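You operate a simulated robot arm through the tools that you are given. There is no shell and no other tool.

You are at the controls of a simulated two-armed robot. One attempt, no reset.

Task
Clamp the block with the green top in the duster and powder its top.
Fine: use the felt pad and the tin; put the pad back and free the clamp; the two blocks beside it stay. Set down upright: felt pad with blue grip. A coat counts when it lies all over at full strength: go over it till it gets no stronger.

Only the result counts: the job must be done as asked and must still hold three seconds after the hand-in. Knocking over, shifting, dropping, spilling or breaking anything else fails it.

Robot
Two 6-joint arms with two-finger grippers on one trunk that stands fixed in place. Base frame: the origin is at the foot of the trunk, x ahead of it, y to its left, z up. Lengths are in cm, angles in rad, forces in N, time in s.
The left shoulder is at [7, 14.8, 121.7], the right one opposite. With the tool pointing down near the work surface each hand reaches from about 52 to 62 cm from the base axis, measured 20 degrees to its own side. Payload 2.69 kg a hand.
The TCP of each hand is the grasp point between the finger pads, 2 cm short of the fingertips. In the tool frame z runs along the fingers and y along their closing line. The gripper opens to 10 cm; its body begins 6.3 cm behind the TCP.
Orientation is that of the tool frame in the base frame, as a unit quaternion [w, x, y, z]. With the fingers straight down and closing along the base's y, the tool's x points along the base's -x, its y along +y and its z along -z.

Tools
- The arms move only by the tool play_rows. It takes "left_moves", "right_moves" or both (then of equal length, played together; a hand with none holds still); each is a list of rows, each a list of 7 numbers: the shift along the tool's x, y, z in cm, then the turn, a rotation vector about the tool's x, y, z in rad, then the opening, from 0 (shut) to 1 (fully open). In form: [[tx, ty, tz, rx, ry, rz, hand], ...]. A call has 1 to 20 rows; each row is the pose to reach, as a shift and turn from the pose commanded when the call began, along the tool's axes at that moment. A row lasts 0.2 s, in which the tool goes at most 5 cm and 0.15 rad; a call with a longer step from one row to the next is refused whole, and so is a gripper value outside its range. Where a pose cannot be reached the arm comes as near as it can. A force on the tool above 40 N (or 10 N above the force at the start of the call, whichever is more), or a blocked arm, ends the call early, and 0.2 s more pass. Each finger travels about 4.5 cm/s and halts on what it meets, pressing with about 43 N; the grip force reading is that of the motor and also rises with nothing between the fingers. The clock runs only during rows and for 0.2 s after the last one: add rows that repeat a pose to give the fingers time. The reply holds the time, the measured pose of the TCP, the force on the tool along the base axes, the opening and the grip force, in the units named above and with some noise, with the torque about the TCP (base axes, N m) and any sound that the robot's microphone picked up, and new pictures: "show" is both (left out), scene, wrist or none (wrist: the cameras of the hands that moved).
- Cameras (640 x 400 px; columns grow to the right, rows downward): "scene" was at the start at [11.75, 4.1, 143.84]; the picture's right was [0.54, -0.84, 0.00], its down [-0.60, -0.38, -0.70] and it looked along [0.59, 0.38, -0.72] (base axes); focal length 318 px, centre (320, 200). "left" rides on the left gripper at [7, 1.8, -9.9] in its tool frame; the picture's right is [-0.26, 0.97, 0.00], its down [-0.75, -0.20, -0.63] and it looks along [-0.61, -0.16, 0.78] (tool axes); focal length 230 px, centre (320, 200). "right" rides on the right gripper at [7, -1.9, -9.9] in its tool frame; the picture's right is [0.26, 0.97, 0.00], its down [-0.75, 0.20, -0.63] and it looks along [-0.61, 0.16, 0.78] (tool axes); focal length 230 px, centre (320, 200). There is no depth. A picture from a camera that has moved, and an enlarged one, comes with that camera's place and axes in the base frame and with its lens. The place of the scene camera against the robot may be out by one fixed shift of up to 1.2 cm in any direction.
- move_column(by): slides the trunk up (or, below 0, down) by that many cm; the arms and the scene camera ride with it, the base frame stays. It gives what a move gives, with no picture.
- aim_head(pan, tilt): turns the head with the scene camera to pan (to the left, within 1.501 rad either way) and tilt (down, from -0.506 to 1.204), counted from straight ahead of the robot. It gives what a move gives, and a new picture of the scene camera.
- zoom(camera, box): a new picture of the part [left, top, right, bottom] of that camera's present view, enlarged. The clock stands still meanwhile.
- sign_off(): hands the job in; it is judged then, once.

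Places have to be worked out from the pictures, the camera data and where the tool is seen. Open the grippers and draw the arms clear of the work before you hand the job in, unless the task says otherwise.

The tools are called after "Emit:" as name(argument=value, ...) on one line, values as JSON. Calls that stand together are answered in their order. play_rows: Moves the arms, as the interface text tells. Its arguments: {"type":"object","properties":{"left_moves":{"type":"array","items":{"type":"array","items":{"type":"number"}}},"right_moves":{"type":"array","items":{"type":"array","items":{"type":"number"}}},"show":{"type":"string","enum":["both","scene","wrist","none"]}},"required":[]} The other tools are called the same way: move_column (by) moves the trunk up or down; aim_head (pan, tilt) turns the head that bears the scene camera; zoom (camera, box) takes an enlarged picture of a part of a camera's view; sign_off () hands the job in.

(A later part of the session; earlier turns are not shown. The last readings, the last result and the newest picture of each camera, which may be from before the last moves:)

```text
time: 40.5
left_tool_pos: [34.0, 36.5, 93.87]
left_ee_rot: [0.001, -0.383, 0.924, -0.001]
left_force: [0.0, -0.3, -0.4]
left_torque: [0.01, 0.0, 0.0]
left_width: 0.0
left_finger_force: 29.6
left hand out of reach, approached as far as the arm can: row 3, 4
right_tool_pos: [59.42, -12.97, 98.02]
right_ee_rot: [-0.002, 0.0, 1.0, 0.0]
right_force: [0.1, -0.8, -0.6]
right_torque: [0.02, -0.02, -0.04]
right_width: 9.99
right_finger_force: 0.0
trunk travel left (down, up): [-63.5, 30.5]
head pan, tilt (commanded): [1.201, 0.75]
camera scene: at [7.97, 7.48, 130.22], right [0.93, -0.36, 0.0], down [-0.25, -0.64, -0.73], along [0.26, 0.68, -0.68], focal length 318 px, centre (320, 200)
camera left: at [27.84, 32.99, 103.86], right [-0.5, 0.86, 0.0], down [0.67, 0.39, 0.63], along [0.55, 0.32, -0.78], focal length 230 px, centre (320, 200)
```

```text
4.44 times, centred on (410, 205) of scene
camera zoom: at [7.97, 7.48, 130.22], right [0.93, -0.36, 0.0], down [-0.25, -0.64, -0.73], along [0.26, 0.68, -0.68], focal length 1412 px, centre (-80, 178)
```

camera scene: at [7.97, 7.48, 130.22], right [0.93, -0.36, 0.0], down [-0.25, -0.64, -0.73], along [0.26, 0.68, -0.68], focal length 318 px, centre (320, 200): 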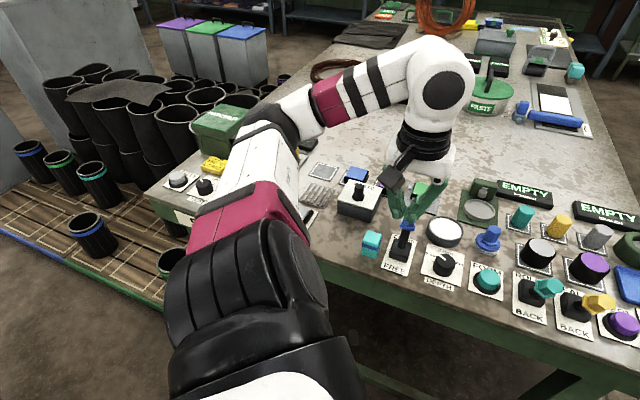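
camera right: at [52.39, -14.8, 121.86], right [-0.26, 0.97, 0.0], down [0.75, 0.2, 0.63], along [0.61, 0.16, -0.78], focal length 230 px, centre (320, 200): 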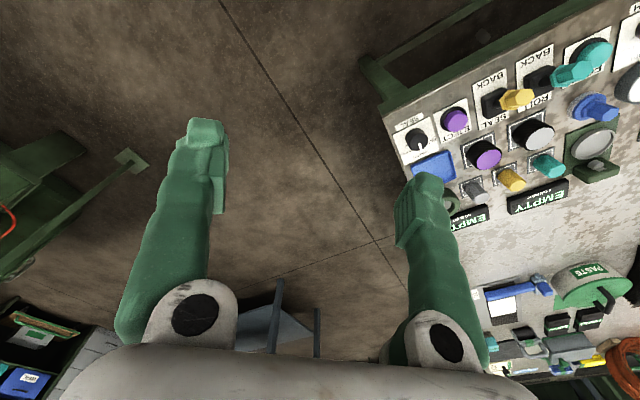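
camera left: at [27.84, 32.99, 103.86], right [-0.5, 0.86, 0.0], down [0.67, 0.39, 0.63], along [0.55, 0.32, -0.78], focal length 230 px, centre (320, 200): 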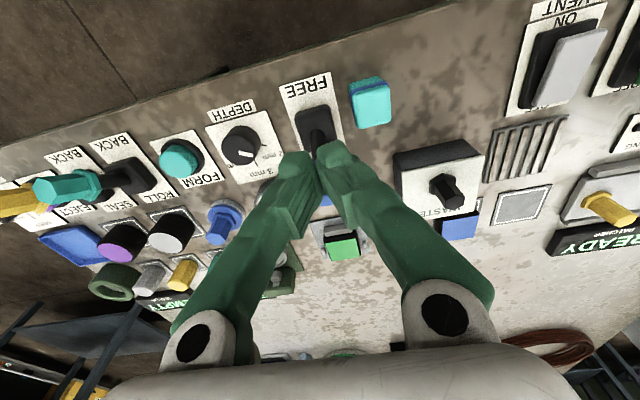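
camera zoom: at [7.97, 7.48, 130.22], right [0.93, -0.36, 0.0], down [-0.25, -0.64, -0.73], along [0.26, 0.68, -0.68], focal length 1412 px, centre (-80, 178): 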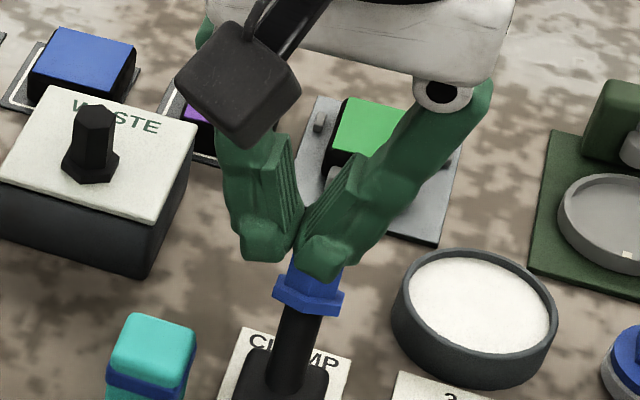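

The lever now leans to CLAMP and the near jaw appears to have moved against the block. I move toward the felt pad at height to look at it and the clamp.

Emit:
play_rows(left_moves=[[-1.3, -3, 0, 0, 0, 0, 0.1], [-2.6, -6, 0, 0, 0, 0, 0.2], [-4, -9, 0, 0, 0, 0, 0.4], [-5.3, -11.7, 0, 0, 0, 0, 0.5], [-5.3, -11.7, 0, 0, 0, 0, 0.5]], show="both")

Emit:
zoom(camera="scene", box=[370, 165, 470, 240])

```text
time: 41.7
left_tool_pos: [36.07, 37.94, 91.37]
left_ee_rot: [0.002, -0.383, 0.924, -0.002]
left_force: [-0.2, 0.7, 0.6]
left_torque: [-0.03, -0.01, 0.01]
left_width: 5.0
left_finger_force: 0.0
left hand out of reach, approached as far as the arm can: row 1, 2, 3, 4, 5
right_tool_pos: [59.2, -13.04, 97.88]
right_ee_rot: [-0.001, 0.0, 1.0, 0.001]
right_force: [0.3, -0.1, 0.1]
right_torque: [0.03, -0.04, -0.01]
right_width: 10.0
right_finger_force: 0.1
trunk travel left (down, up): [-63.5, 30.5]
head pan, tilt (commanded): [1.201, 0.75]
camera scene: at [7.88, 7.44, 130.23], right [0.93, -0.36, 0.0], down [-0.25, -0.64, -0.73], along [0.26, 0.68, -0.68], focal length 318 px, centre (320, 200)
camera left: at [29.85, 34.3, 101.31], right [-0.5, 0.86, 0.0], down [0.67, 0.39, 0.63], along [0.55, 0.31, -0.77], focal length 230 px, centre (320, 200)
```

scene: 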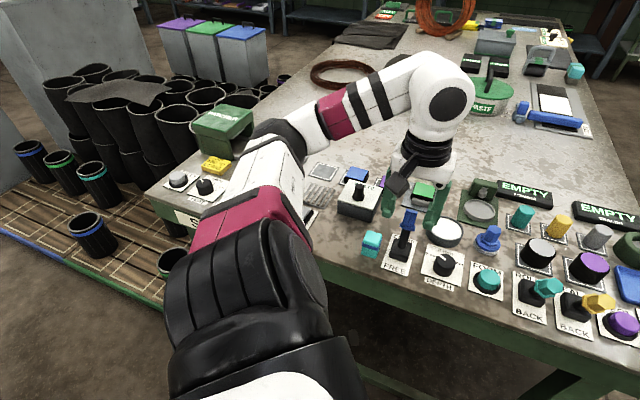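
left: 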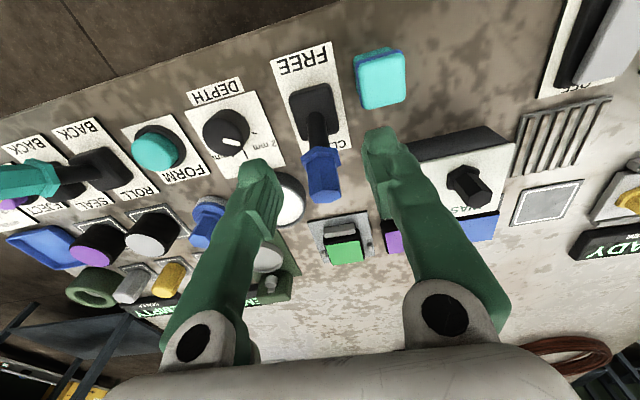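

```text
5.33 times, centred on (420, 202) of scene
camera zoom: at [7.88, 7.44, 130.23], right [0.93, -0.36, 0.0], down [-0.25, -0.64, -0.73], along [0.26, 0.68, -0.68], focal length 1694 px, centre (-213, 187)
```

zoom: 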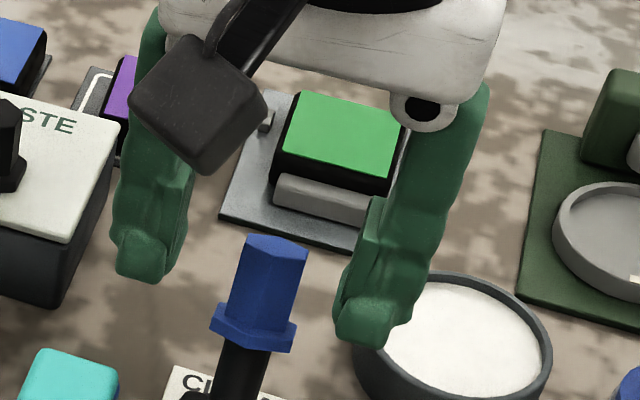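

The near jaw is now pressed against the block, so the clamp holds. The arm is at its ceiling for this trunk height, so I raise the trunk 10 cm for more freedom over the nearer pad and tin.

Emit:
move_column(by=10)

```text
time: 43.0
left_tool_pos: [36.01, 37.83, 101.38]
left_ee_rot: [0.002, -0.384, 0.923, -0.002]
left_force: [0.1, -0.3, 0.0]
left_torque: [0.02, -0.01, -0.02]
left_width: 5.01
left_finger_force: 0.0
right_tool_pos: [59.41, -13.03, 107.96]
right_ee_rot: [-0.002, 0.001, 1.0, -0.001]
right_force: [0.1, 0.4, 0.6]
right_torque: [0.0, 0.01, -0.01]
right_width: 9.97
right_finger_force: 0.1
trunk travel left (down, up): [-73.5, 20.5]
head pan, tilt (commanded): [1.201, 0.75]
```

Now the hand has headroom. I move it down and right toward the pad region.

Emit:
play_rows(left_moves=[[0, 0, 3, 0, 0, 0, 0.5], [0, -2, 6, 0, 0, 0, 0.5], [-0.3, -5, 7.4, 0, 0, 0, 0.5], [-0.6, -8, 7.4, 0, 0, 0, 0.5], [-0.8, -10.5, 7.4, 0, 0, 0, 0.5], [-0.8, -10.5, 7.4, 0, 0, 0, 0.5]], show="both")

```text
time: 44.4
left_tool_pos: [44.07, 34.31, 90.42]
left_ee_rot: [0.004, -0.384, 0.923, -0.005]
left_force: [-0.5, -0.1, 0.6]
left_torque: [0.0, -0.04, 0.02]
left_width: 5.02
left_finger_force: 0.0
left hand out of reach, approached as far as the arm can: row 3, 4, 5, 6
right_tool_pos: [59.31, -12.96, 108.01]
right_ee_rot: [-0.002, -0.001, 1.0, 0.0]
right_force: [-0.4, 0.7, -0.1]
right_torque: [0.02, 0.01, 0.01]
right_width: 10.01
right_finger_force: 0.0
trunk travel left (down, up): [-73.5, 20.5]
head pan, tilt (commanded): [1.201, 0.75]
camera scene: at [7.9, 7.47, 140.23], right [0.93, -0.36, 0.0], down [-0.25, -0.64, -0.73], along [0.26, 0.68, -0.68], focal length 318 px, centre (320, 200)
camera left: at [37.75, 30.75, 100.34], right [-0.5, 0.86, -0.01], down [0.67, 0.39, 0.63], along [0.55, 0.31, -0.77], focal length 230 px, centre (320, 200)
```

scene: 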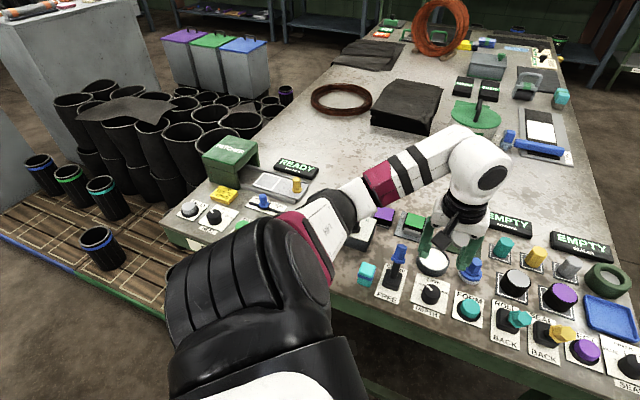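
left: 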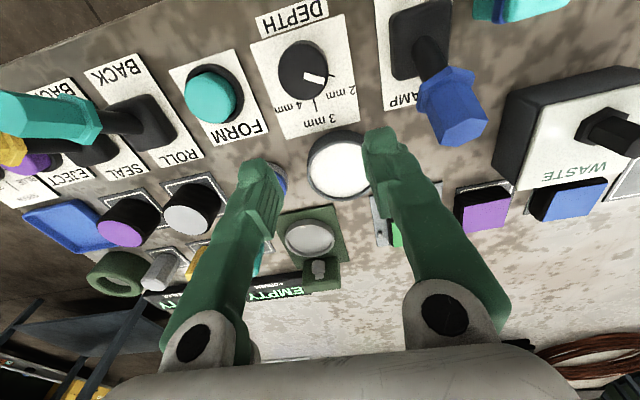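

The ceiling here is low at this yaw. I turn the tool clockwise toward the forearm's direction (yaw about 10°), then raise to see if that frees the wrist.

Emit:
play_rows(left_moves=[[0, 0, 0, 0, 0, 0.14, 0.5], [0, 0, 0, 0, 0, 0.28, 0.5], [0, 0, 0, 0, 0, 0.42, 0.5], [0, 0, 0, 0, 0, 0.56, 0.5], [0, 0, -1, 0, 0, 0.6, 0.5], [0, 0, -2, 0, 0, 0.6, 0.5], [0, 0, -3, 0, 0, 0.6, 0.5], [0, 0, -3, 0, 0, 0.6, 0.5]], show="both")

```text
time: 46.2
left_tool_pos: [44.32, 35.55, 91.72]
left_ee_rot: [0.004, -0.093, 0.996, -0.003]
left_force: [0.6, 0.2, 0.7]
left_torque: [0.0, 0.04, 0.0]
left_width: 5.01
left_finger_force: 0.1
left hand out of reach, approached as far as the arm can: row 5, 6, 7, 8
right_tool_pos: [59.3, -12.93, 107.95]
right_ee_rot: [-0.002, 0.0, 1.0, 0.002]
right_force: [0.1, 0.3, -0.2]
right_torque: [0.0, 0.01, -0.03]
right_width: 10.04
right_finger_force: 0.0
trunk travel left (down, up): [-73.5, 20.5]
head pan, tilt (commanded): [1.201, 0.75]
camera scene: at [7.94, 7.46, 140.22], right [0.93, -0.36, 0.0], down [-0.25, -0.64, -0.73], along [0.26, 0.68, -0.68], focal length 318 px, centre (320, 200)
camera left: at [37.09, 36.17, 101.51], right [0.07, 1.0, 0.0], down [0.77, -0.05, 0.64], along [0.64, -0.05, -0.77], focal length 230 px, centre (320, 200)
```

scene: 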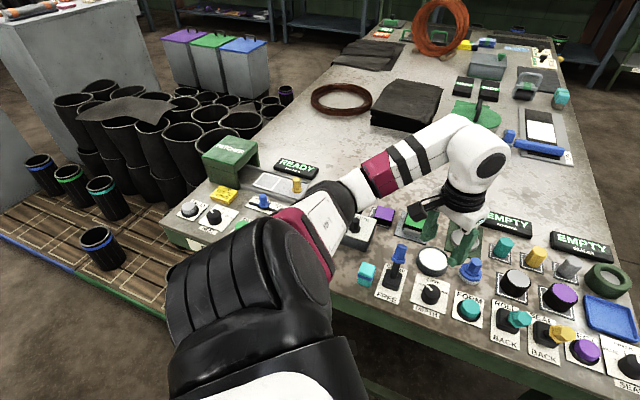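
left: 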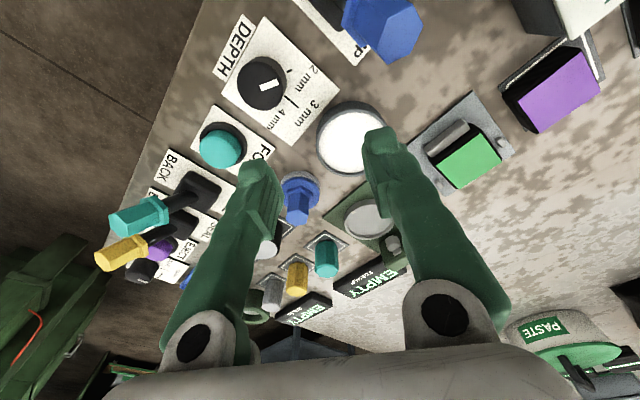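

Yaw makes no difference, so the ceiling comes from wrist pitch; z≤91 is enough here. The pad and tin are in view; I zoom to measure them.

Emit:
zoom(camera="left", box=[240, 80, 440, 230])

Emit:
zoom(camera="scene", box=[400, 220, 500, 295])

```text
2.67 times, centred on (340, 155) of left
camera zoom: at [37.09, 36.17, 101.51], right [0.07, 1.0, 0.0], down [0.77, -0.05, 0.64], along [0.64, -0.05, -0.77], focal length 614 px, centre (267, 320)
```

zoom: 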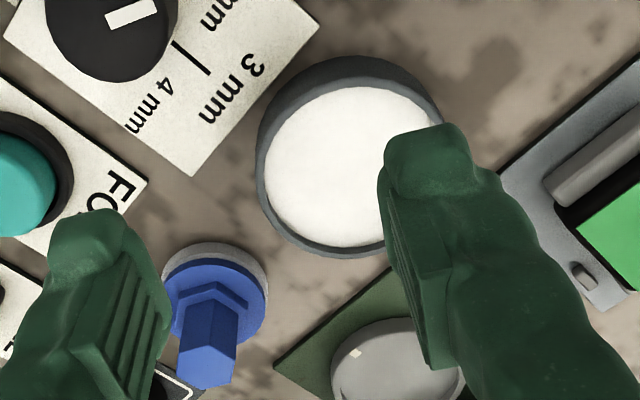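

```text
5.33 times, centred on (450, 258) of scene
camera zoom: at [7.94, 7.46, 140.22], right [0.93, -0.36, 0.0], down [-0.25, -0.64, -0.73], along [0.26, 0.68, -0.68], focal length 1694 px, centre (-373, -107)
```

zoom: 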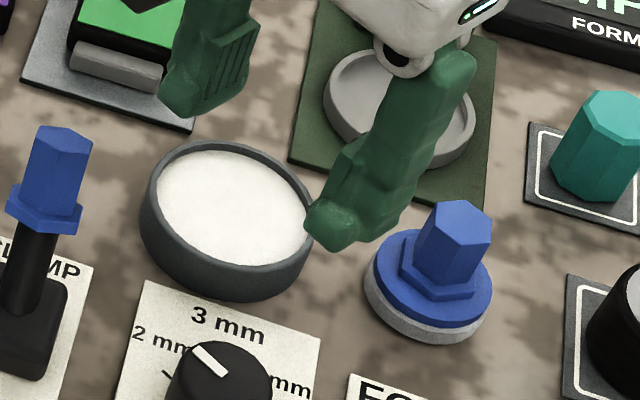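

The pad stands at about (52.3, 32.7) with its grip top near z 85.4; the tin is centred near (46.6, 38.1). I zoom closer on the pad's hexagonal grip and on the tin.

Emit:
zoom(camera="scene", box=[450, 250, 498, 286])

Emit:
zoom(camera="left", box=[280, 160, 340, 235])

Emit:
zoom(camera="scene", box=[405, 238, 469, 286])

```text
11.11 times, centred on (474, 268) of scene
camera zoom: at [7.94, 7.46, 140.22], right [0.93, -0.36, 0.0], down [-0.25, -0.64, -0.73], along [0.26, 0.68, -0.68], focal length 3530 px, centre (-1391, -556)
```

zoom: 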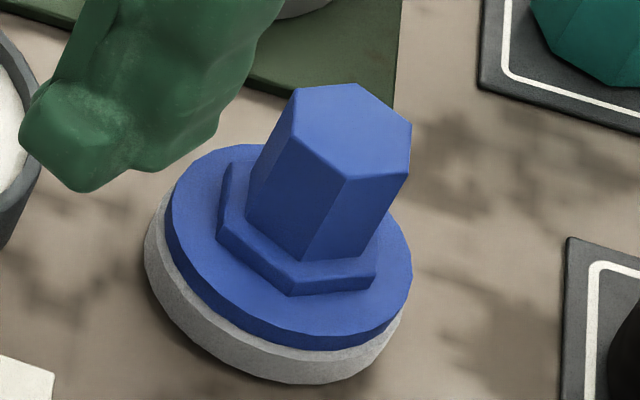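

```text
5.33 times, centred on (310, 198) of left
camera zoom: at [37.09, 36.17, 101.51], right [0.07, 1.0, 0.0], down [0.77, -0.05, 0.64], along [0.64, -0.05, -0.77], focal length 1227 px, centre (373, 213)
```

zoom: 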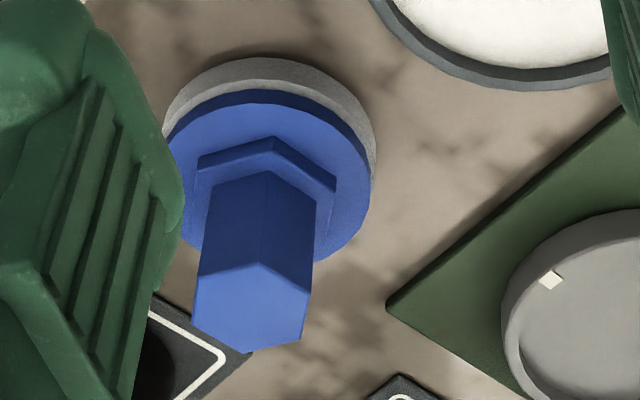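

```text
8.33 times, centred on (437, 262) of scene
camera zoom: at [7.94, 7.46, 140.22], right [0.93, -0.36, 0.0], down [-0.25, -0.64, -0.73], along [0.26, 0.68, -0.68], focal length 2648 px, centre (-655, -317)
```

zoom: 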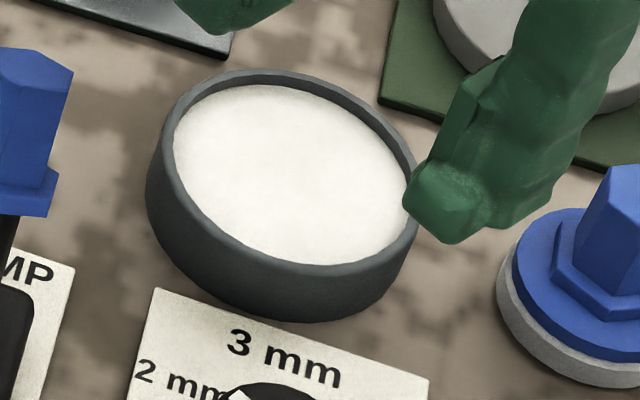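

The hexagonal grip is ~2 cm across flats with a flat pair facing along the bench; I align the tool at yaw ≈46.5°, tool exactly vertical, and hover above the pad at (52.4, 32.75).

Emit:
play_rows(left_moves=[[-1.5, -0.8, 1, 0, 0, -0.125, 0.45], [-3, -1.7, 1.6, -0.003, 0.003, -0.25, 0.4], [-4.5, -2.5, 2.2, -0.005, 0.005, -0.375, 0.38], [-6, -3.4, 2.3, -0.0067, 0.0074, -0.5, 0.38], [-7.44, -4.24, 2.3, -0.0067, 0.0074, -0.625, 0.38], [-7.44, -4.24, 2.3, -0.0067, 0.0074, -0.625, 0.38]], show="both")

Emit:
zoom(camera="left", box=[240, 80, 400, 200])

```text
time: 47.6
left_tool_pos: [52.48, 32.9, 89.58]
left_ee_rot: [-0.002, -0.396, 0.918, 0.001]
left_force: [0.1, 0.3, 0.5]
left_torque: [0.02, 0.03, 0.0]
left_width: 3.79
left_finger_force: 0.1
right_tool_pos: [59.29, -12.92, 107.97]
right_ee_rot: [-0.002, 0.001, 1.0, 0.0]
right_force: [0.3, -0.5, -0.4]
right_torque: [0.03, 0.0, 0.0]
right_width: 9.99
right_finger_force: 0.0
trunk travel left (down, up): [-73.5, 20.5]
head pan, tilt (commanded): [1.201, 0.75]
camera scene: at [7.91, 7.49, 140.23], right [0.93, -0.36, 0.0], down [-0.25, -0.64, -0.73], along [0.26, 0.68, -0.68], focal length 318 px, centre (320, 200)
camera left: at [46.43, 29.16, 99.54], right [-0.53, 0.85, 0.0], down [0.66, 0.41, 0.63], along [0.53, 0.33, -0.78], focal length 230 px, centre (320, 200)
```

scene: 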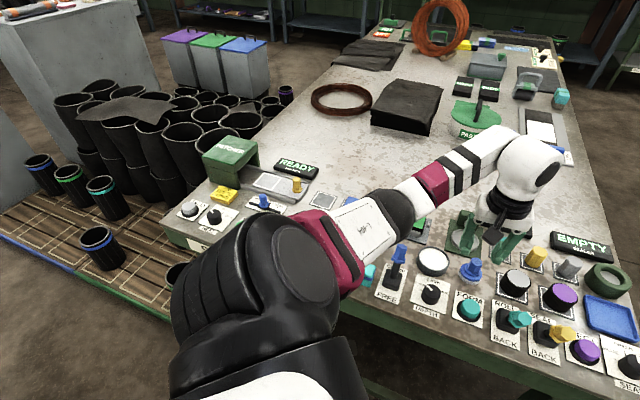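
left: 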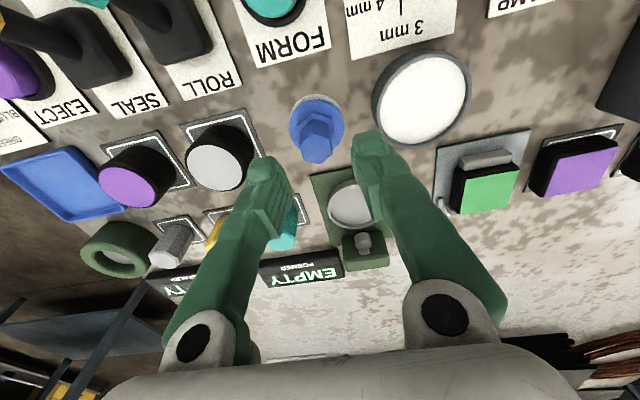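

```text
3.33 times, centred on (320, 140) of left
camera zoom: at [46.43, 29.16, 99.54], right [-0.53, 0.85, 0.0], down [0.66, 0.41, 0.63], along [0.53, 0.33, -0.78], focal length 767 px, centre (320, 400)
```

zoom: 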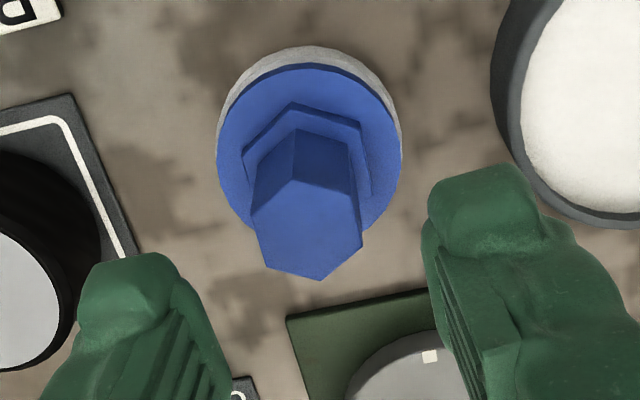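

Hovering just above the grip with small offsets (about 0.4 cm and 0.2 cm). I descend around the post and close the fingers on it.

Emit:
play_rows(left_moves=[[0.2, -0.15, 1, 0, 0, 0, 0.38], [0.4, -0.23, 2.4, 0, 0, 0, 0.38], [0.4, -0.23, 3.8, 0, 0, 0, 0.38], [0.4, -0.23, 4.55, 0, 0, 0, 0.38], [0.4, -0.23, 4.55, 0, 0, 0, 0.38]], show="both")

Emit:
zoom(camera="left", box=[240, 80, 400, 200])

Emit:
zoom(camera="scene", box=[435, 220, 515, 280])

```text
time: 48.8
left_tool_pos: [52.41, 32.23, 84.98]
left_ee_rot: [-0.002, -0.395, 0.919, 0.0]
left_force: [-0.5, 0.5, 0.3]
left_torque: [0.03, -0.03, -0.01]
left_width: 3.78
left_finger_force: 0.1
right_tool_pos: [59.32, -12.97, 107.93]
right_ee_rot: [-0.003, 0.0, 1.0, 0.001]
right_force: [-0.2, -0.2, 0.6]
right_torque: [-0.02, 0.01, -0.02]
right_width: 10.02
right_finger_force: 0.1
trunk travel left (down, up): [-73.5, 20.5]
head pan, tilt (commanded): [1.201, 0.75]
camera scene: at [7.94, 7.46, 140.22], right [0.93, -0.36, 0.0], down [-0.25, -0.64, -0.73], along [0.26, 0.68, -0.68], focal length 318 px, centre (320, 200)
camera left: at [46.32, 28.62, 94.87], right [-0.52, 0.85, 0.0], down [0.66, 0.41, 0.63], along [0.53, 0.33, -0.78], focal length 230 px, centre (320, 200)
```

scene: 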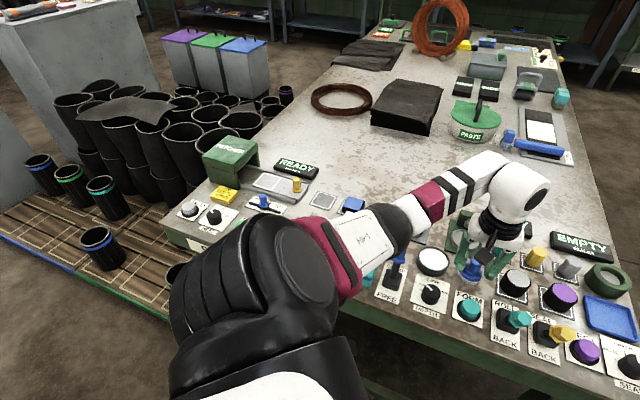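
left: 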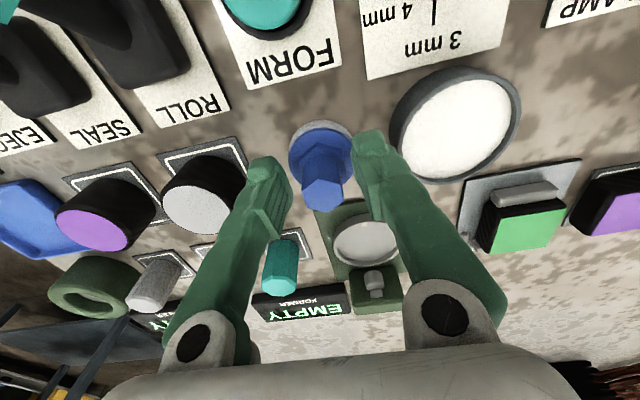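

```text
3.33 times, centred on (320, 140) of left
camera zoom: at [46.32, 28.62, 94.87], right [-0.52, 0.85, 0.0], down [0.66, 0.41, 0.63], along [0.53, 0.33, -0.78], focal length 767 px, centre (320, 400)
```

zoom: 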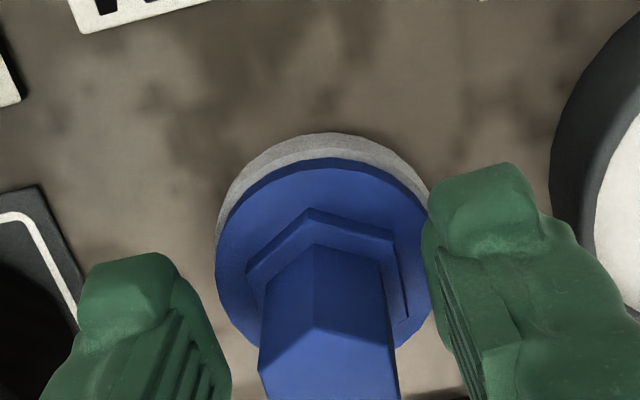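

```text
6.67 times, centred on (475, 250) of scene
camera zoom: at [7.94, 7.46, 140.22], right [0.93, -0.36, 0.0], down [-0.25, -0.64, -0.73], along [0.26, 0.68, -0.68], focal length 2118 px, centre (-713, -133)
```

zoom: 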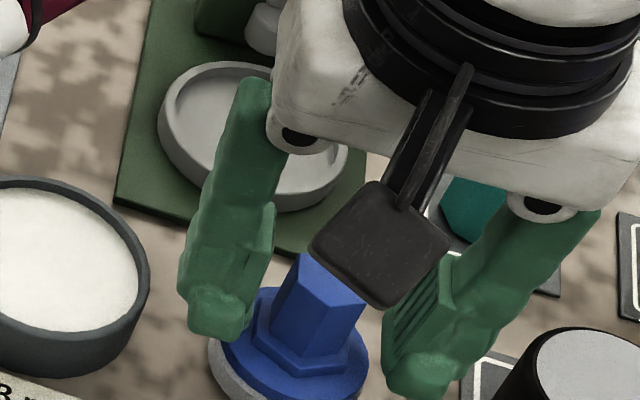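

The post is between the fingers, offset about 0.3 cm; I trim that and close on it.

Emit:
play_rows(left_moves=[[0.25, 0.08, 0, 0, 0, 0, 0.38], [0.25, 0.08, 0, 0, 0, 0, 0.28], [0.25, 0.08, 0, 0, 0, 0, 0.1], [0.25, 0.08, 0, 0, 0, 0, 0.1], [0.25, 0.08, 0, 0, 0, 0, 0.1]], show="both")

Emit:
zoom(camera="left", box=[240, 80, 400, 200])

```text
time: 50.0
left_tool_pos: [52.13, 32.29, 84.95]
left_ee_rot: [-0.002, -0.395, 0.919, 0.001]
left_force: [-0.5, -0.3, 0.2]
left_torque: [-0.02, 0.0, 0.03]
left_width: 2.13
left_finger_force: 43.2
right_tool_pos: [59.27, -12.92, 107.94]
right_ee_rot: [-0.002, 0.0, 1.0, 0.0]
right_force: [0.9, 0.3, 0.6]
right_torque: [0.02, 0.02, 0.03]
right_width: 9.99
right_finger_force: 0.1
trunk travel left (down, up): [-73.5, 20.5]
head pan, tilt (commanded): [1.201, 0.75]
camera scene: at [7.96, 7.47, 140.22], right [0.93, -0.36, 0.0], down [-0.25, -0.64, -0.73], along [0.26, 0.68, -0.68], focal length 318 px, centre (320, 200)
camera left: at [46.09, 28.52, 94.91], right [-0.52, 0.85, 0.0], down [0.66, 0.41, 0.63], along [0.53, 0.33, -0.78], focal length 230 px, centre (320, 200)
```

scene: 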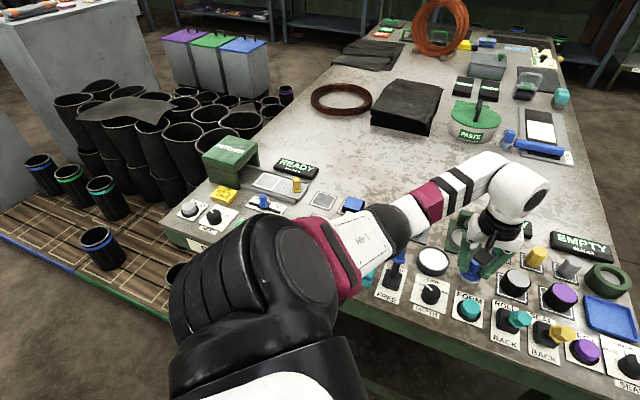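
left: 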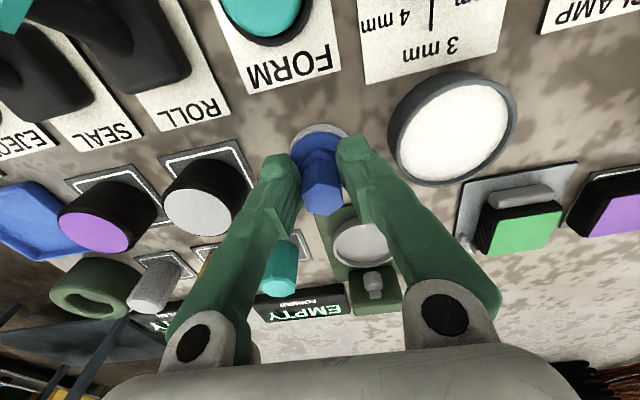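

```text
3.33 times, centred on (320, 140) of left
camera zoom: at [46.09, 28.52, 94.91], right [-0.52, 0.85, 0.0], down [0.66, 0.41, 0.63], along [0.53, 0.33, -0.78], focal length 767 px, centre (320, 400)
```

zoom: 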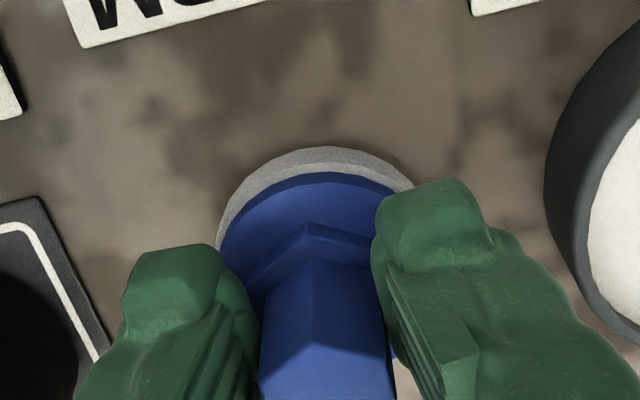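

The pad is gripped (2.13 cm, 43 N) at TCP about (52.15, 32.2, 84.95), which I note as its home. I lift it to z≈89.5.

Emit:
play_rows(left_moves=[[0, 0, -0.8, 0, 0, 0, 0.1], [0, 0, -2.5, 0, 0, 0, 0.1], [0, 0, -4.5, 0, 0, 0, 0.1], [0, 0, -4.5, 0, 0, 0, 0.1]], show="both")

Emit:
zoom(camera="left", box=[240, 50, 480, 230])

Emit:
zoom(camera="scene", box=[405, 210, 525, 300])

```text
time: 51.0
left_tool_pos: [52.14, 32.31, 89.38]
left_ee_rot: [-0.002, -0.395, 0.919, 0.001]
left_force: [0.2, -0.4, 0.0]
left_torque: [0.02, 0.0, -0.04]
left_width: 2.09
left_finger_force: 42.6
right_tool_pos: [59.4, -12.91, 107.98]
right_ee_rot: [-0.002, -0.001, 1.0, 0.0]
right_force: [0.2, -1.3, 0.5]
right_torque: [0.02, -0.02, 0.04]
right_width: 10.0
right_finger_force: 0.1
trunk travel left (down, up): [-73.5, 20.5]
head pan, tilt (commanded): [1.201, 0.75]
camera scene: at [7.97, 7.48, 140.22], right [0.93, -0.36, 0.0], down [-0.25, -0.64, -0.73], along [0.26, 0.68, -0.68], focal length 318 px, centre (320, 200)
camera left: at [46.1, 28.52, 99.31], right [-0.52, 0.85, 0.0], down [0.66, 0.41, 0.63], along [0.53, 0.33, -0.78], focal length 230 px, centre (320, 200)
```

scene: 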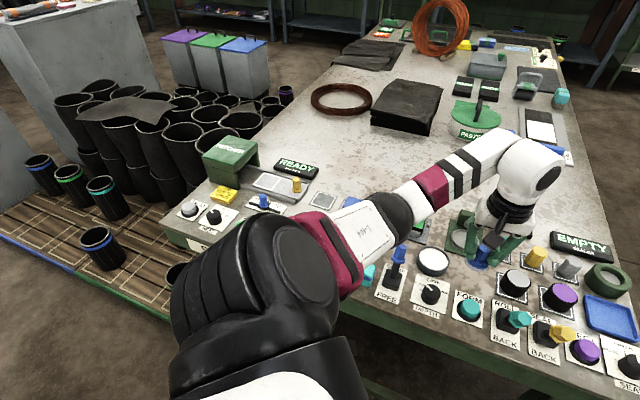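
left: 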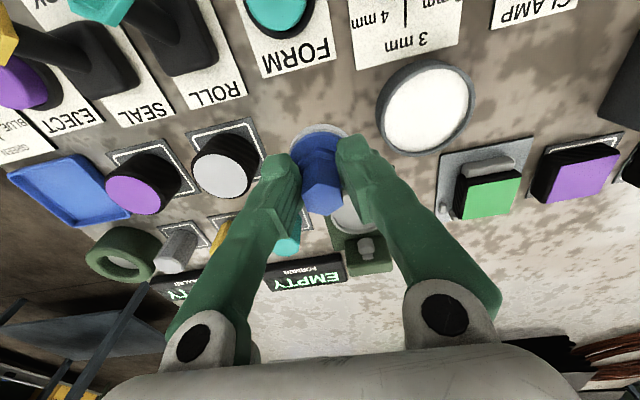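

```text
2.22 times, centred on (360, 140) of left
camera zoom: at [46.1, 28.52, 99.31], right [-0.52, 0.85, 0.0], down [0.66, 0.41, 0.63], along [0.53, 0.33, -0.78], focal length 511 px, centre (231, 333)
```

zoom: 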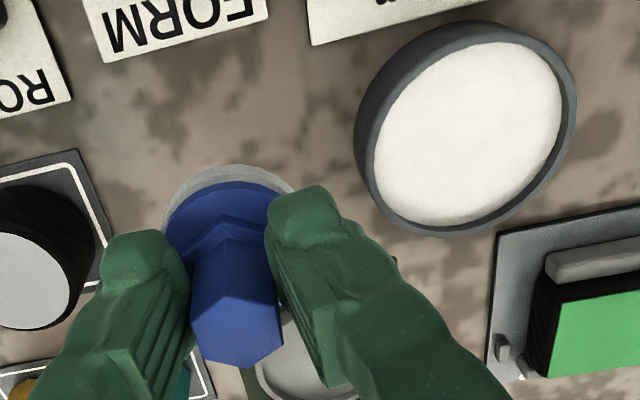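

```text
4.44 times, centred on (465, 255) of scene
camera zoom: at [7.97, 7.48, 140.22], right [0.93, -0.36, 0.0], down [-0.25, -0.64, -0.73], along [0.26, 0.68, -0.68], focal length 1412 px, centre (-324, -44)
```

zoom: 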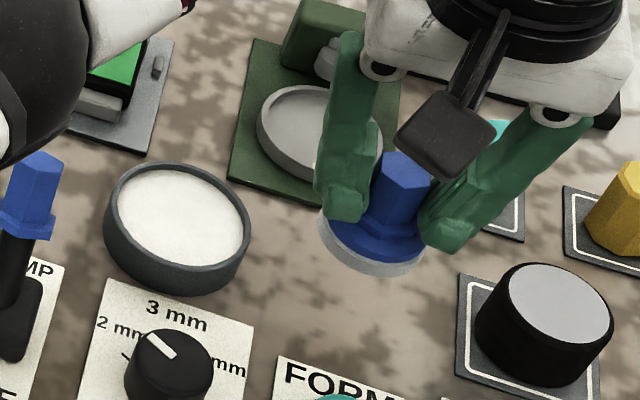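

The pad is up and level. I carry it over the tin centre, about (46.8, 38.0).

Emit:
play_rows(left_moves=[[-0.15, 2.6, 0, 0, 0, 0, 0.1], [-0.3, 5.2, 0, 0, 0, 0, 0.1], [-0.45, 7.8, 0, 0, 0, 0, 0.1], [-0.45, 7.8, 0, 0, 0, 0, 0.1]], show="both")

Emit:
zoom(camera="left", box=[240, 60, 400, 180])

Emit:
zoom(camera="scene", box=[395, 210, 495, 285])

```text
time: 52.0
left_tool_pos: [46.79, 38.34, 89.33]
left_ee_rot: [-0.002, -0.394, 0.919, 0.001]
left_force: [0.3, 0.6, -0.2]
left_torque: [0.0, 0.01, 0.02]
left_width: 2.09
left_finger_force: 43.1
right_tool_pos: [59.35, -12.96, 107.81]
right_ee_rot: [-0.001, 0.0, 1.0, 0.001]
right_force: [0.0, 0.1, -1.0]
right_torque: [-0.01, 0.01, -0.02]
right_width: 10.02
right_finger_force: 0.1
trunk travel left (down, up): [-73.5, 20.5]
head pan, tilt (commanded): [1.201, 0.75]
camera scene: at [7.99, 7.44, 140.22], right [0.93, -0.36, 0.0], down [-0.25, -0.64, -0.73], along [0.26, 0.68, -0.68], focal length 318 px, centre (320, 200)
camera left: at [40.76, 34.58, 99.27], right [-0.52, 0.85, 0.0], down [0.66, 0.41, 0.63], along [0.53, 0.33, -0.78], focal length 230 px, centre (320, 200)
```

scene: 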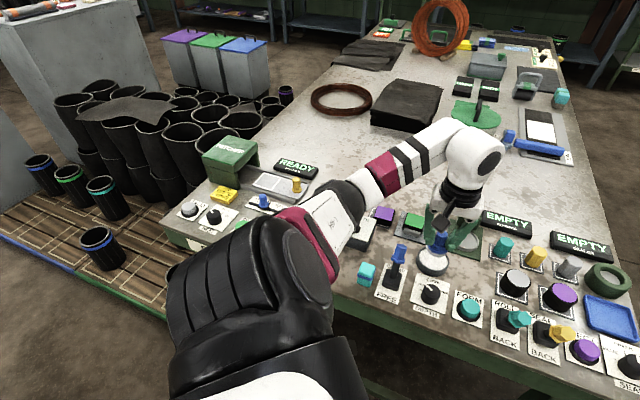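
left: 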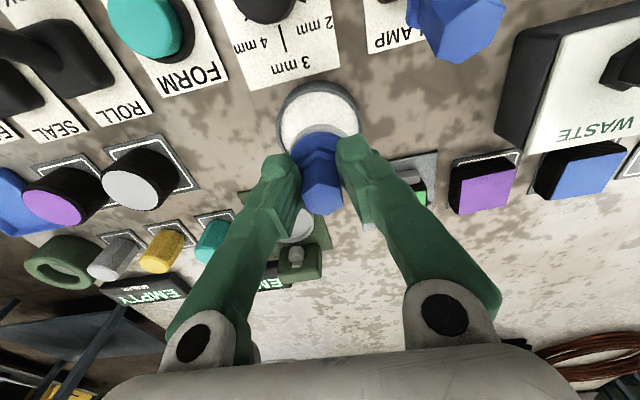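

```text
3.33 times, centred on (320, 120) of left
camera zoom: at [40.76, 34.58, 99.27], right [-0.52, 0.85, 0.0], down [0.66, 0.41, 0.63], along [0.53, 0.33, -0.78], focal length 767 px, centre (320, 467)
```

zoom: 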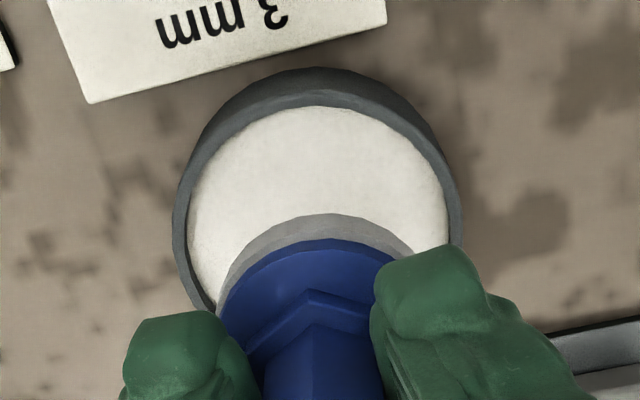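

```text
5.33 times, centred on (445, 248) of scene
camera zoom: at [7.99, 7.44, 140.22], right [0.93, -0.36, 0.0], down [-0.25, -0.64, -0.73], along [0.26, 0.68, -0.68], focal length 1694 px, centre (-347, -53)
```

zoom: 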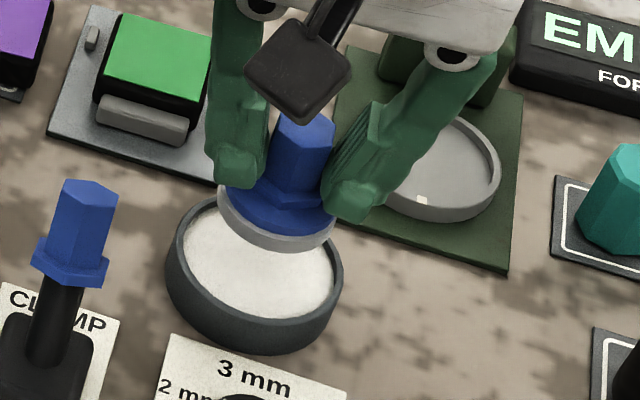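

The pad is centred over the tin within about 1 mm. I lower it into the powder, the last part gently.

Emit:
play_rows(left_moves=[[0, 0.1, 0.8, 0, 0, 0, 0.1], [0, 0.1, 1.6, 0, 0, 0, 0.1], [0, 0.1, 2.2, 0, 0, 0, 0.1], [0, 0.1, 2.5, 0, 0, 0, 0.1]], show="none")

Emit:
play_rows(left_moves=[[0, 0, 0.15, 0, 0, 0, 0.1], [0, 0, 0.3, 0, 0, 0, 0.1]], show="scene")

Emit:
zoom(camera="scene", box=[395, 215, 495, 290])

```text
time: 53.0
left_tool_pos: [46.72, 38.25, 86.92]
left_ee_rot: [-0.002, -0.394, 0.919, 0.001]
left_force: [0.1, -0.9, -0.2]
left_torque: [-0.01, -0.02, 0.01]
left_width: 2.07
left_finger_force: 43.1
right_tool_pos: [59.43, -12.99, 107.84]
right_ee_rot: [-0.001, 0.0, 1.0, 0.0]
right_force: [-0.6, -0.1, 0.2]
right_torque: [0.01, -0.01, -0.02]
right_width: 9.99
right_finger_force: 0.1
trunk travel left (down, up): [-73.5, 20.5]
head pan, tilt (commanded): [1.201, 0.75]
```

```text
time: 53.6
left_tool_pos: [46.59, 38.18, 86.74]
left_ee_rot: [0.0, -0.394, 0.919, 0.001]
left_force: [0.7, -0.2, 6.6]
left_torque: [-0.04, -0.02, 0.01]
left_width: 2.09
left_finger_force: 43.1
right_tool_pos: [59.29, -13.05, 107.99]
right_ee_rot: [-0.002, -0.001, 1.0, 0.001]
right_force: [-1.0, 0.5, -0.8]
right_torque: [0.02, 0.03, 0.01]
right_width: 9.99
right_finger_force: 0.0
trunk travel left (down, up): [-73.5, 20.5]
head pan, tilt (commanded): [1.201, 0.75]
camera scene: at [7.87, 7.38, 140.25], right [0.93, -0.36, 0.0], down [-0.25, -0.64, -0.73], along [0.26, 0.68, -0.68], focal length 318 px, centre (320, 200)
```

scene: 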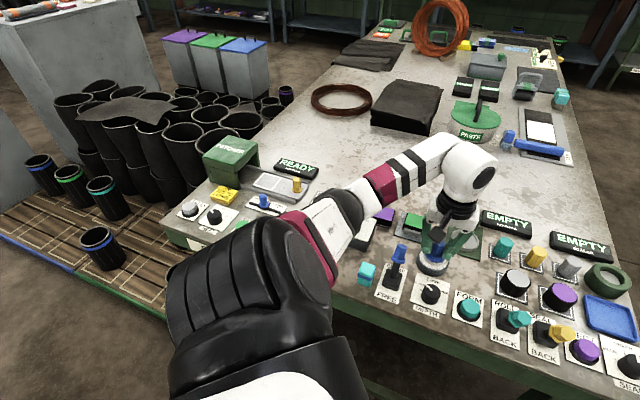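

```text
5.33 times, centred on (445, 252) of scene
camera zoom: at [7.87, 7.38, 140.25], right [0.93, -0.36, 0.0], down [-0.25, -0.64, -0.73], along [0.26, 0.68, -0.68], focal length 1694 px, centre (-347, -80)
```

zoom: 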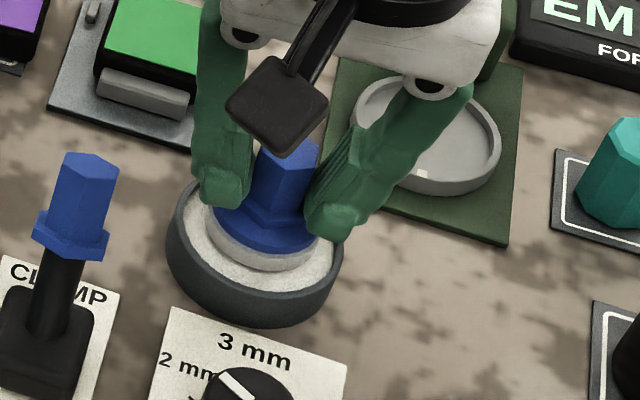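

The pad is in the powder with about 7 N. I press a touch more and make small rubbing moves in the tin to load the felt.

Emit:
play_rows(left_moves=[[0, 0, 0.05, 0, 0, 0, 0.1], [0.3, 0, 0.05, 0, 0, 0, 0.1], [0, 0.3, 0.05, 0, 0, 0, 0.1], [-0.3, 0, 0.05, 0, 0, 0, 0.1], [0, -0.3, 0.05, 0, 0, 0, 0.1], [0, 0, 0.05, 0, 0, 0, 0.1]], show="none")

Emit:
play_rows(left_moves=[[0, 0, -1, 0, 0, 0, 0.1], [0, 0, -2.7, 0, 0, 0, 0.1], [0, 0, -2.7, 0, 0, 0, 0.1]], show="both")

Emit:
zoom(camera="scene", box=[395, 205, 495, 280])

```text
time: 55.0
left_tool_pos: [46.69, 38.18, 86.68]
left_ee_rot: [0.001, -0.394, 0.919, 0.001]
left_force: [-1.1, 4.5, 14.8]
left_torque: [0.13, 0.01, -0.01]
left_width: 2.09
left_finger_force: 42.9
right_tool_pos: [59.13, -13.05, 108.09]
right_ee_rot: [-0.001, 0.002, 1.0, 0.001]
right_force: [-0.7, 0.0, 0.8]
right_torque: [0.01, -0.01, 0.02]
right_width: 9.97
right_finger_force: 0.1
trunk travel left (down, up): [-73.5, 20.5]
head pan, tilt (commanded): [1.201, 0.75]
```

```text
time: 55.8
left_tool_pos: [46.52, 37.97, 89.08]
left_ee_rot: [-0.002, -0.395, 0.919, 0.001]
left_force: [-0.5, 0.5, 0.0]
left_torque: [-0.01, 0.03, -0.01]
left_width: 2.09
left_finger_force: 43.2
right_tool_pos: [59.27, -12.91, 107.86]
right_ee_rot: [-0.001, 0.0, 1.0, 0.0]
right_force: [-0.3, -0.9, 0.0]
right_torque: [-0.01, -0.01, -0.02]
right_width: 10.0
right_finger_force: 0.1
trunk travel left (down, up): [-73.5, 20.5]
head pan, tilt (commanded): [1.201, 0.75]
camera scene: at [7.98, 7.49, 140.22], right [0.93, -0.36, 0.0], down [-0.25, -0.64, -0.73], along [0.26, 0.68, -0.68], focal length 318 px, centre (320, 200)
camera left: at [40.63, 34.27, 99.08], right [-0.52, 0.85, 0.0], down [0.66, 0.41, 0.63], along [0.53, 0.33, -0.78], focal length 230 px, centre (320, 200)
```

scene: 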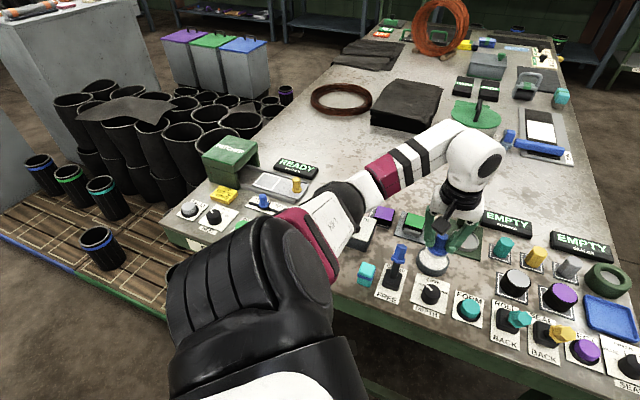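
left: 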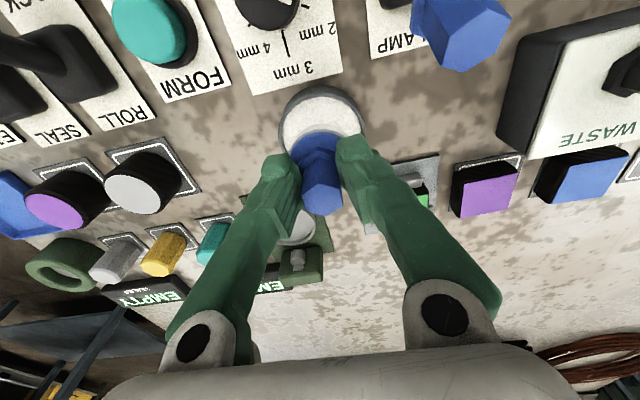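

```text
5.33 times, centred on (445, 242) of scene
camera zoom: at [7.98, 7.49, 140.22], right [0.93, -0.36, 0.0], down [-0.25, -0.64, -0.73], along [0.26, 0.68, -0.68], focal length 1694 px, centre (-347, -27)
```

zoom: 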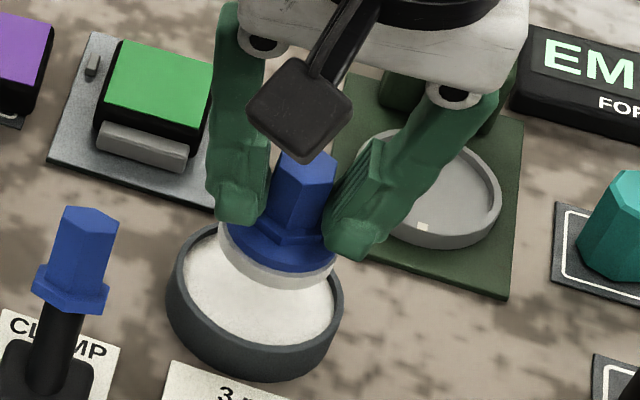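

The felt looks loaded. I carry the pad to just above the block's top (about (49.1, 48.8)), staying clear of jaws.

Emit:
play_rows(left_moves=[[-2.4, 1.4, 0, 0, 0, 0, 0.1], [-4.8, 2.8, 0, 0, 0, 0, 0.1], [-7.2, 4.2, 0, 0, 0, 0, 0.1], [-9.6, 5.5, 0, 0, 0, 0, 0.1], [-9.6, 5.5, 0, 0, 0, 0, 0.1]], show="both")

Emit:
zoom(camera="left", box=[240, 60, 400, 180])

Emit:
zoom(camera="scene", box=[370, 180, 470, 255])

```text
time: 57.0
left_tool_pos: [49.3, 48.78, 88.92]
left_ee_rot: [-0.002, -0.395, 0.919, 0.0]
left_force: [0.4, -0.3, -0.3]
left_torque: [-0.01, 0.03, 0.01]
left_width: 2.1
left_finger_force: 43.4
right_tool_pos: [59.37, -12.96, 107.93]
right_ee_rot: [-0.002, 0.0, 1.0, 0.0]
right_force: [-0.1, 0.5, 1.0]
right_torque: [0.03, 0.0, -0.04]
right_width: 10.01
right_finger_force: 0.1
trunk travel left (down, up): [-73.5, 20.5]
head pan, tilt (commanded): [1.201, 0.75]
camera scene: at [7.95, 7.46, 140.22], right [0.93, -0.36, 0.0], down [-0.25, -0.64, -0.73], along [0.26, 0.68, -0.68], focal length 318 px, centre (320, 200)
camera left: at [43.28, 45.06, 98.98], right [-0.52, 0.85, 0.0], down [0.66, 0.41, 0.63], along [0.53, 0.33, -0.78], focal length 230 px, centre (320, 200)
```

scene: 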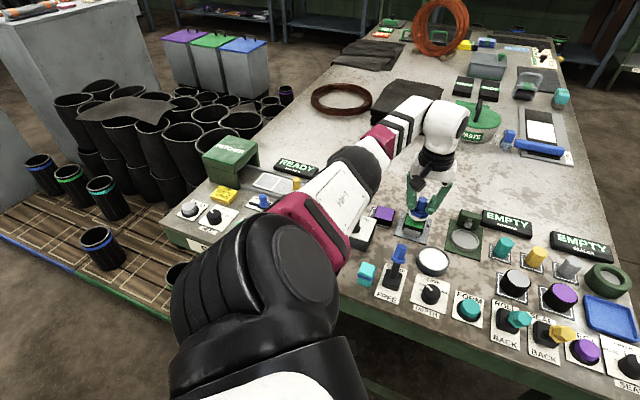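
left: 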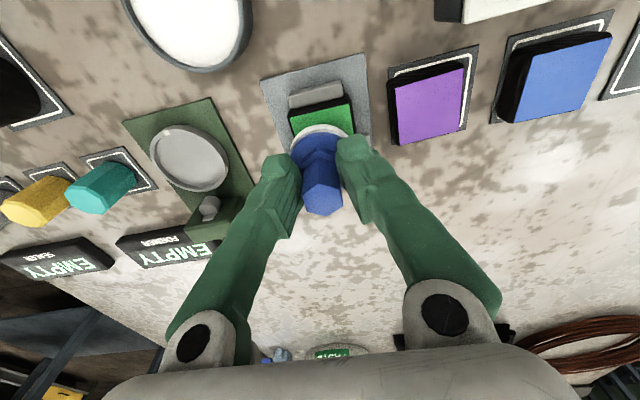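

```text
3.33 times, centred on (320, 120) of left
camera zoom: at [43.28, 45.06, 98.98], right [-0.52, 0.85, 0.0], down [0.66, 0.41, 0.63], along [0.53, 0.33, -0.78], focal length 767 px, centre (320, 467)
```

zoom: 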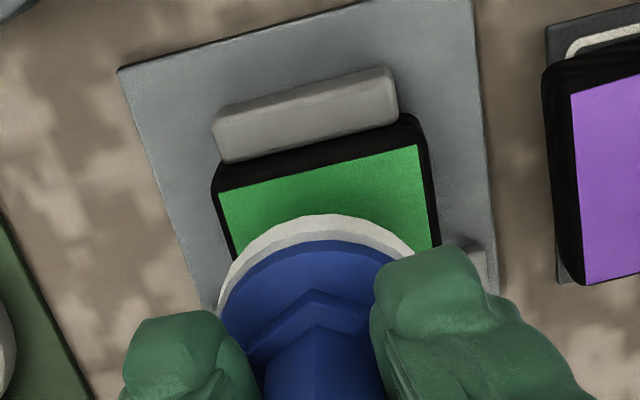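

```text
5.33 times, centred on (420, 218) of scene
camera zoom: at [7.95, 7.46, 140.22], right [0.93, -0.36, 0.0], down [-0.25, -0.64, -0.73], along [0.26, 0.68, -0.68], focal length 1694 px, centre (-213, 107)
```

zoom: 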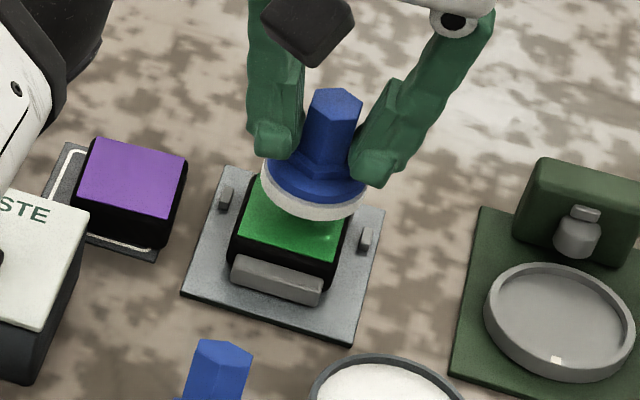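

The felt is white with powder, and the block sits about 0.4 cm to one side of the pad's axis. I centre over the block and lower until light contact.

Emit:
play_rows(left_moves=[[-0.29, 0.39, 0.3, 0, 0, 0, 0.1], [-0.29, 0.39, 0.8, 0, 0, 0, 0.1], [-0.29, 0.39, 1.0, 0, 0, 0, 0.1]], show="none")

Emit:
play_rows(left_moves=[[0, 0, 0.15, 0, 0, 0, 0.1], [0, 0, 0.25, 0, 0, 0, 0.1]], show="none")

```text
time: 57.8
left_tool_pos: [49.21, 49.38, 88.3]
left_ee_rot: [-0.002, -0.395, 0.919, 0.001]
left_force: [0.4, 0.3, 0.6]
left_torque: [-0.01, 0.01, 0.0]
left_width: 2.1
left_finger_force: 43.0
right_tool_pos: [59.31, -12.99, 107.88]
right_ee_rot: [-0.003, 0.0, 1.0, 0.0]
right_force: [-0.4, 0.5, 0.2]
right_torque: [-0.01, -0.02, 0.02]
right_width: 10.02
right_finger_force: 0.0
trunk travel left (down, up): [-73.5, 20.5]
head pan, tilt (commanded): [1.201, 0.75]
```

```text
time: 58.4
left_tool_pos: [49.34, 49.36, 87.98]
left_ee_rot: [-0.003, -0.395, 0.919, 0.001]
left_force: [-0.3, 0.2, -0.2]
left_torque: [0.0, 0.01, 0.0]
left_width: 2.09
left_finger_force: 42.7
right_tool_pos: [59.31, -12.97, 107.99]
right_ee_rot: [-0.002, -0.001, 1.0, 0.0]
right_force: [-1.1, -0.9, -0.5]
right_torque: [0.0, 0.03, 0.0]
right_width: 10.0
right_finger_force: 0.1
trunk travel left (down, up): [-73.5, 20.5]
head pan, tilt (commanded): [1.201, 0.75]
```

No contact yet at z 87.98; a few more fine steps down.

Emit:
play_rows(left_moves=[[0, 0, 0.12, 0, 0, 0, 0.1], [0, 0, 0.24, 0, 0, 0, 0.1]], show="none")

Emit:
play_rows(left_moves=[[0, 0, 0.1, 0, 0, 0, 0.1], [0, 0, 0.15, 0, 0, 0, 0.1]], show="none")

```text
time: 59.0
left_tool_pos: [49.27, 49.48, 87.68]
left_ee_rot: [-0.002, -0.395, 0.919, 0.001]
left_force: [0.3, -0.7, -0.6]
left_torque: [0.02, -0.01, -0.01]
left_width: 2.08
left_finger_force: 42.8
right_tool_pos: [59.35, -12.91, 107.93]
right_ee_rot: [-0.002, 0.0, 1.0, 0.0]
right_force: [0.1, 0.4, -0.2]
right_torque: [0.0, -0.02, 0.03]
right_width: 9.99
right_finger_force: 0.2
trunk travel left (down, up): [-73.5, 20.5]
head pan, tilt (commanded): [1.201, 0.75]
```

```text
time: 59.6
left_tool_pos: [49.28, 49.36, 87.45]
left_ee_rot: [-0.002, -0.395, 0.919, 0.001]
left_force: [0.7, 0.4, -0.2]
left_torque: [-0.05, -0.01, -0.02]
left_width: 2.08
left_finger_force: 43.5
right_tool_pos: [59.25, -12.99, 107.84]
right_ee_rot: [-0.002, 0.0, 1.0, 0.0]
right_force: [-0.6, 0.5, 0.2]
right_torque: [-0.05, -0.02, 0.0]
right_width: 10.0
right_finger_force: 0.1
trunk travel left (down, up): [-73.5, 20.5]
head pan, tilt (commanded): [1.201, 0.75]
```

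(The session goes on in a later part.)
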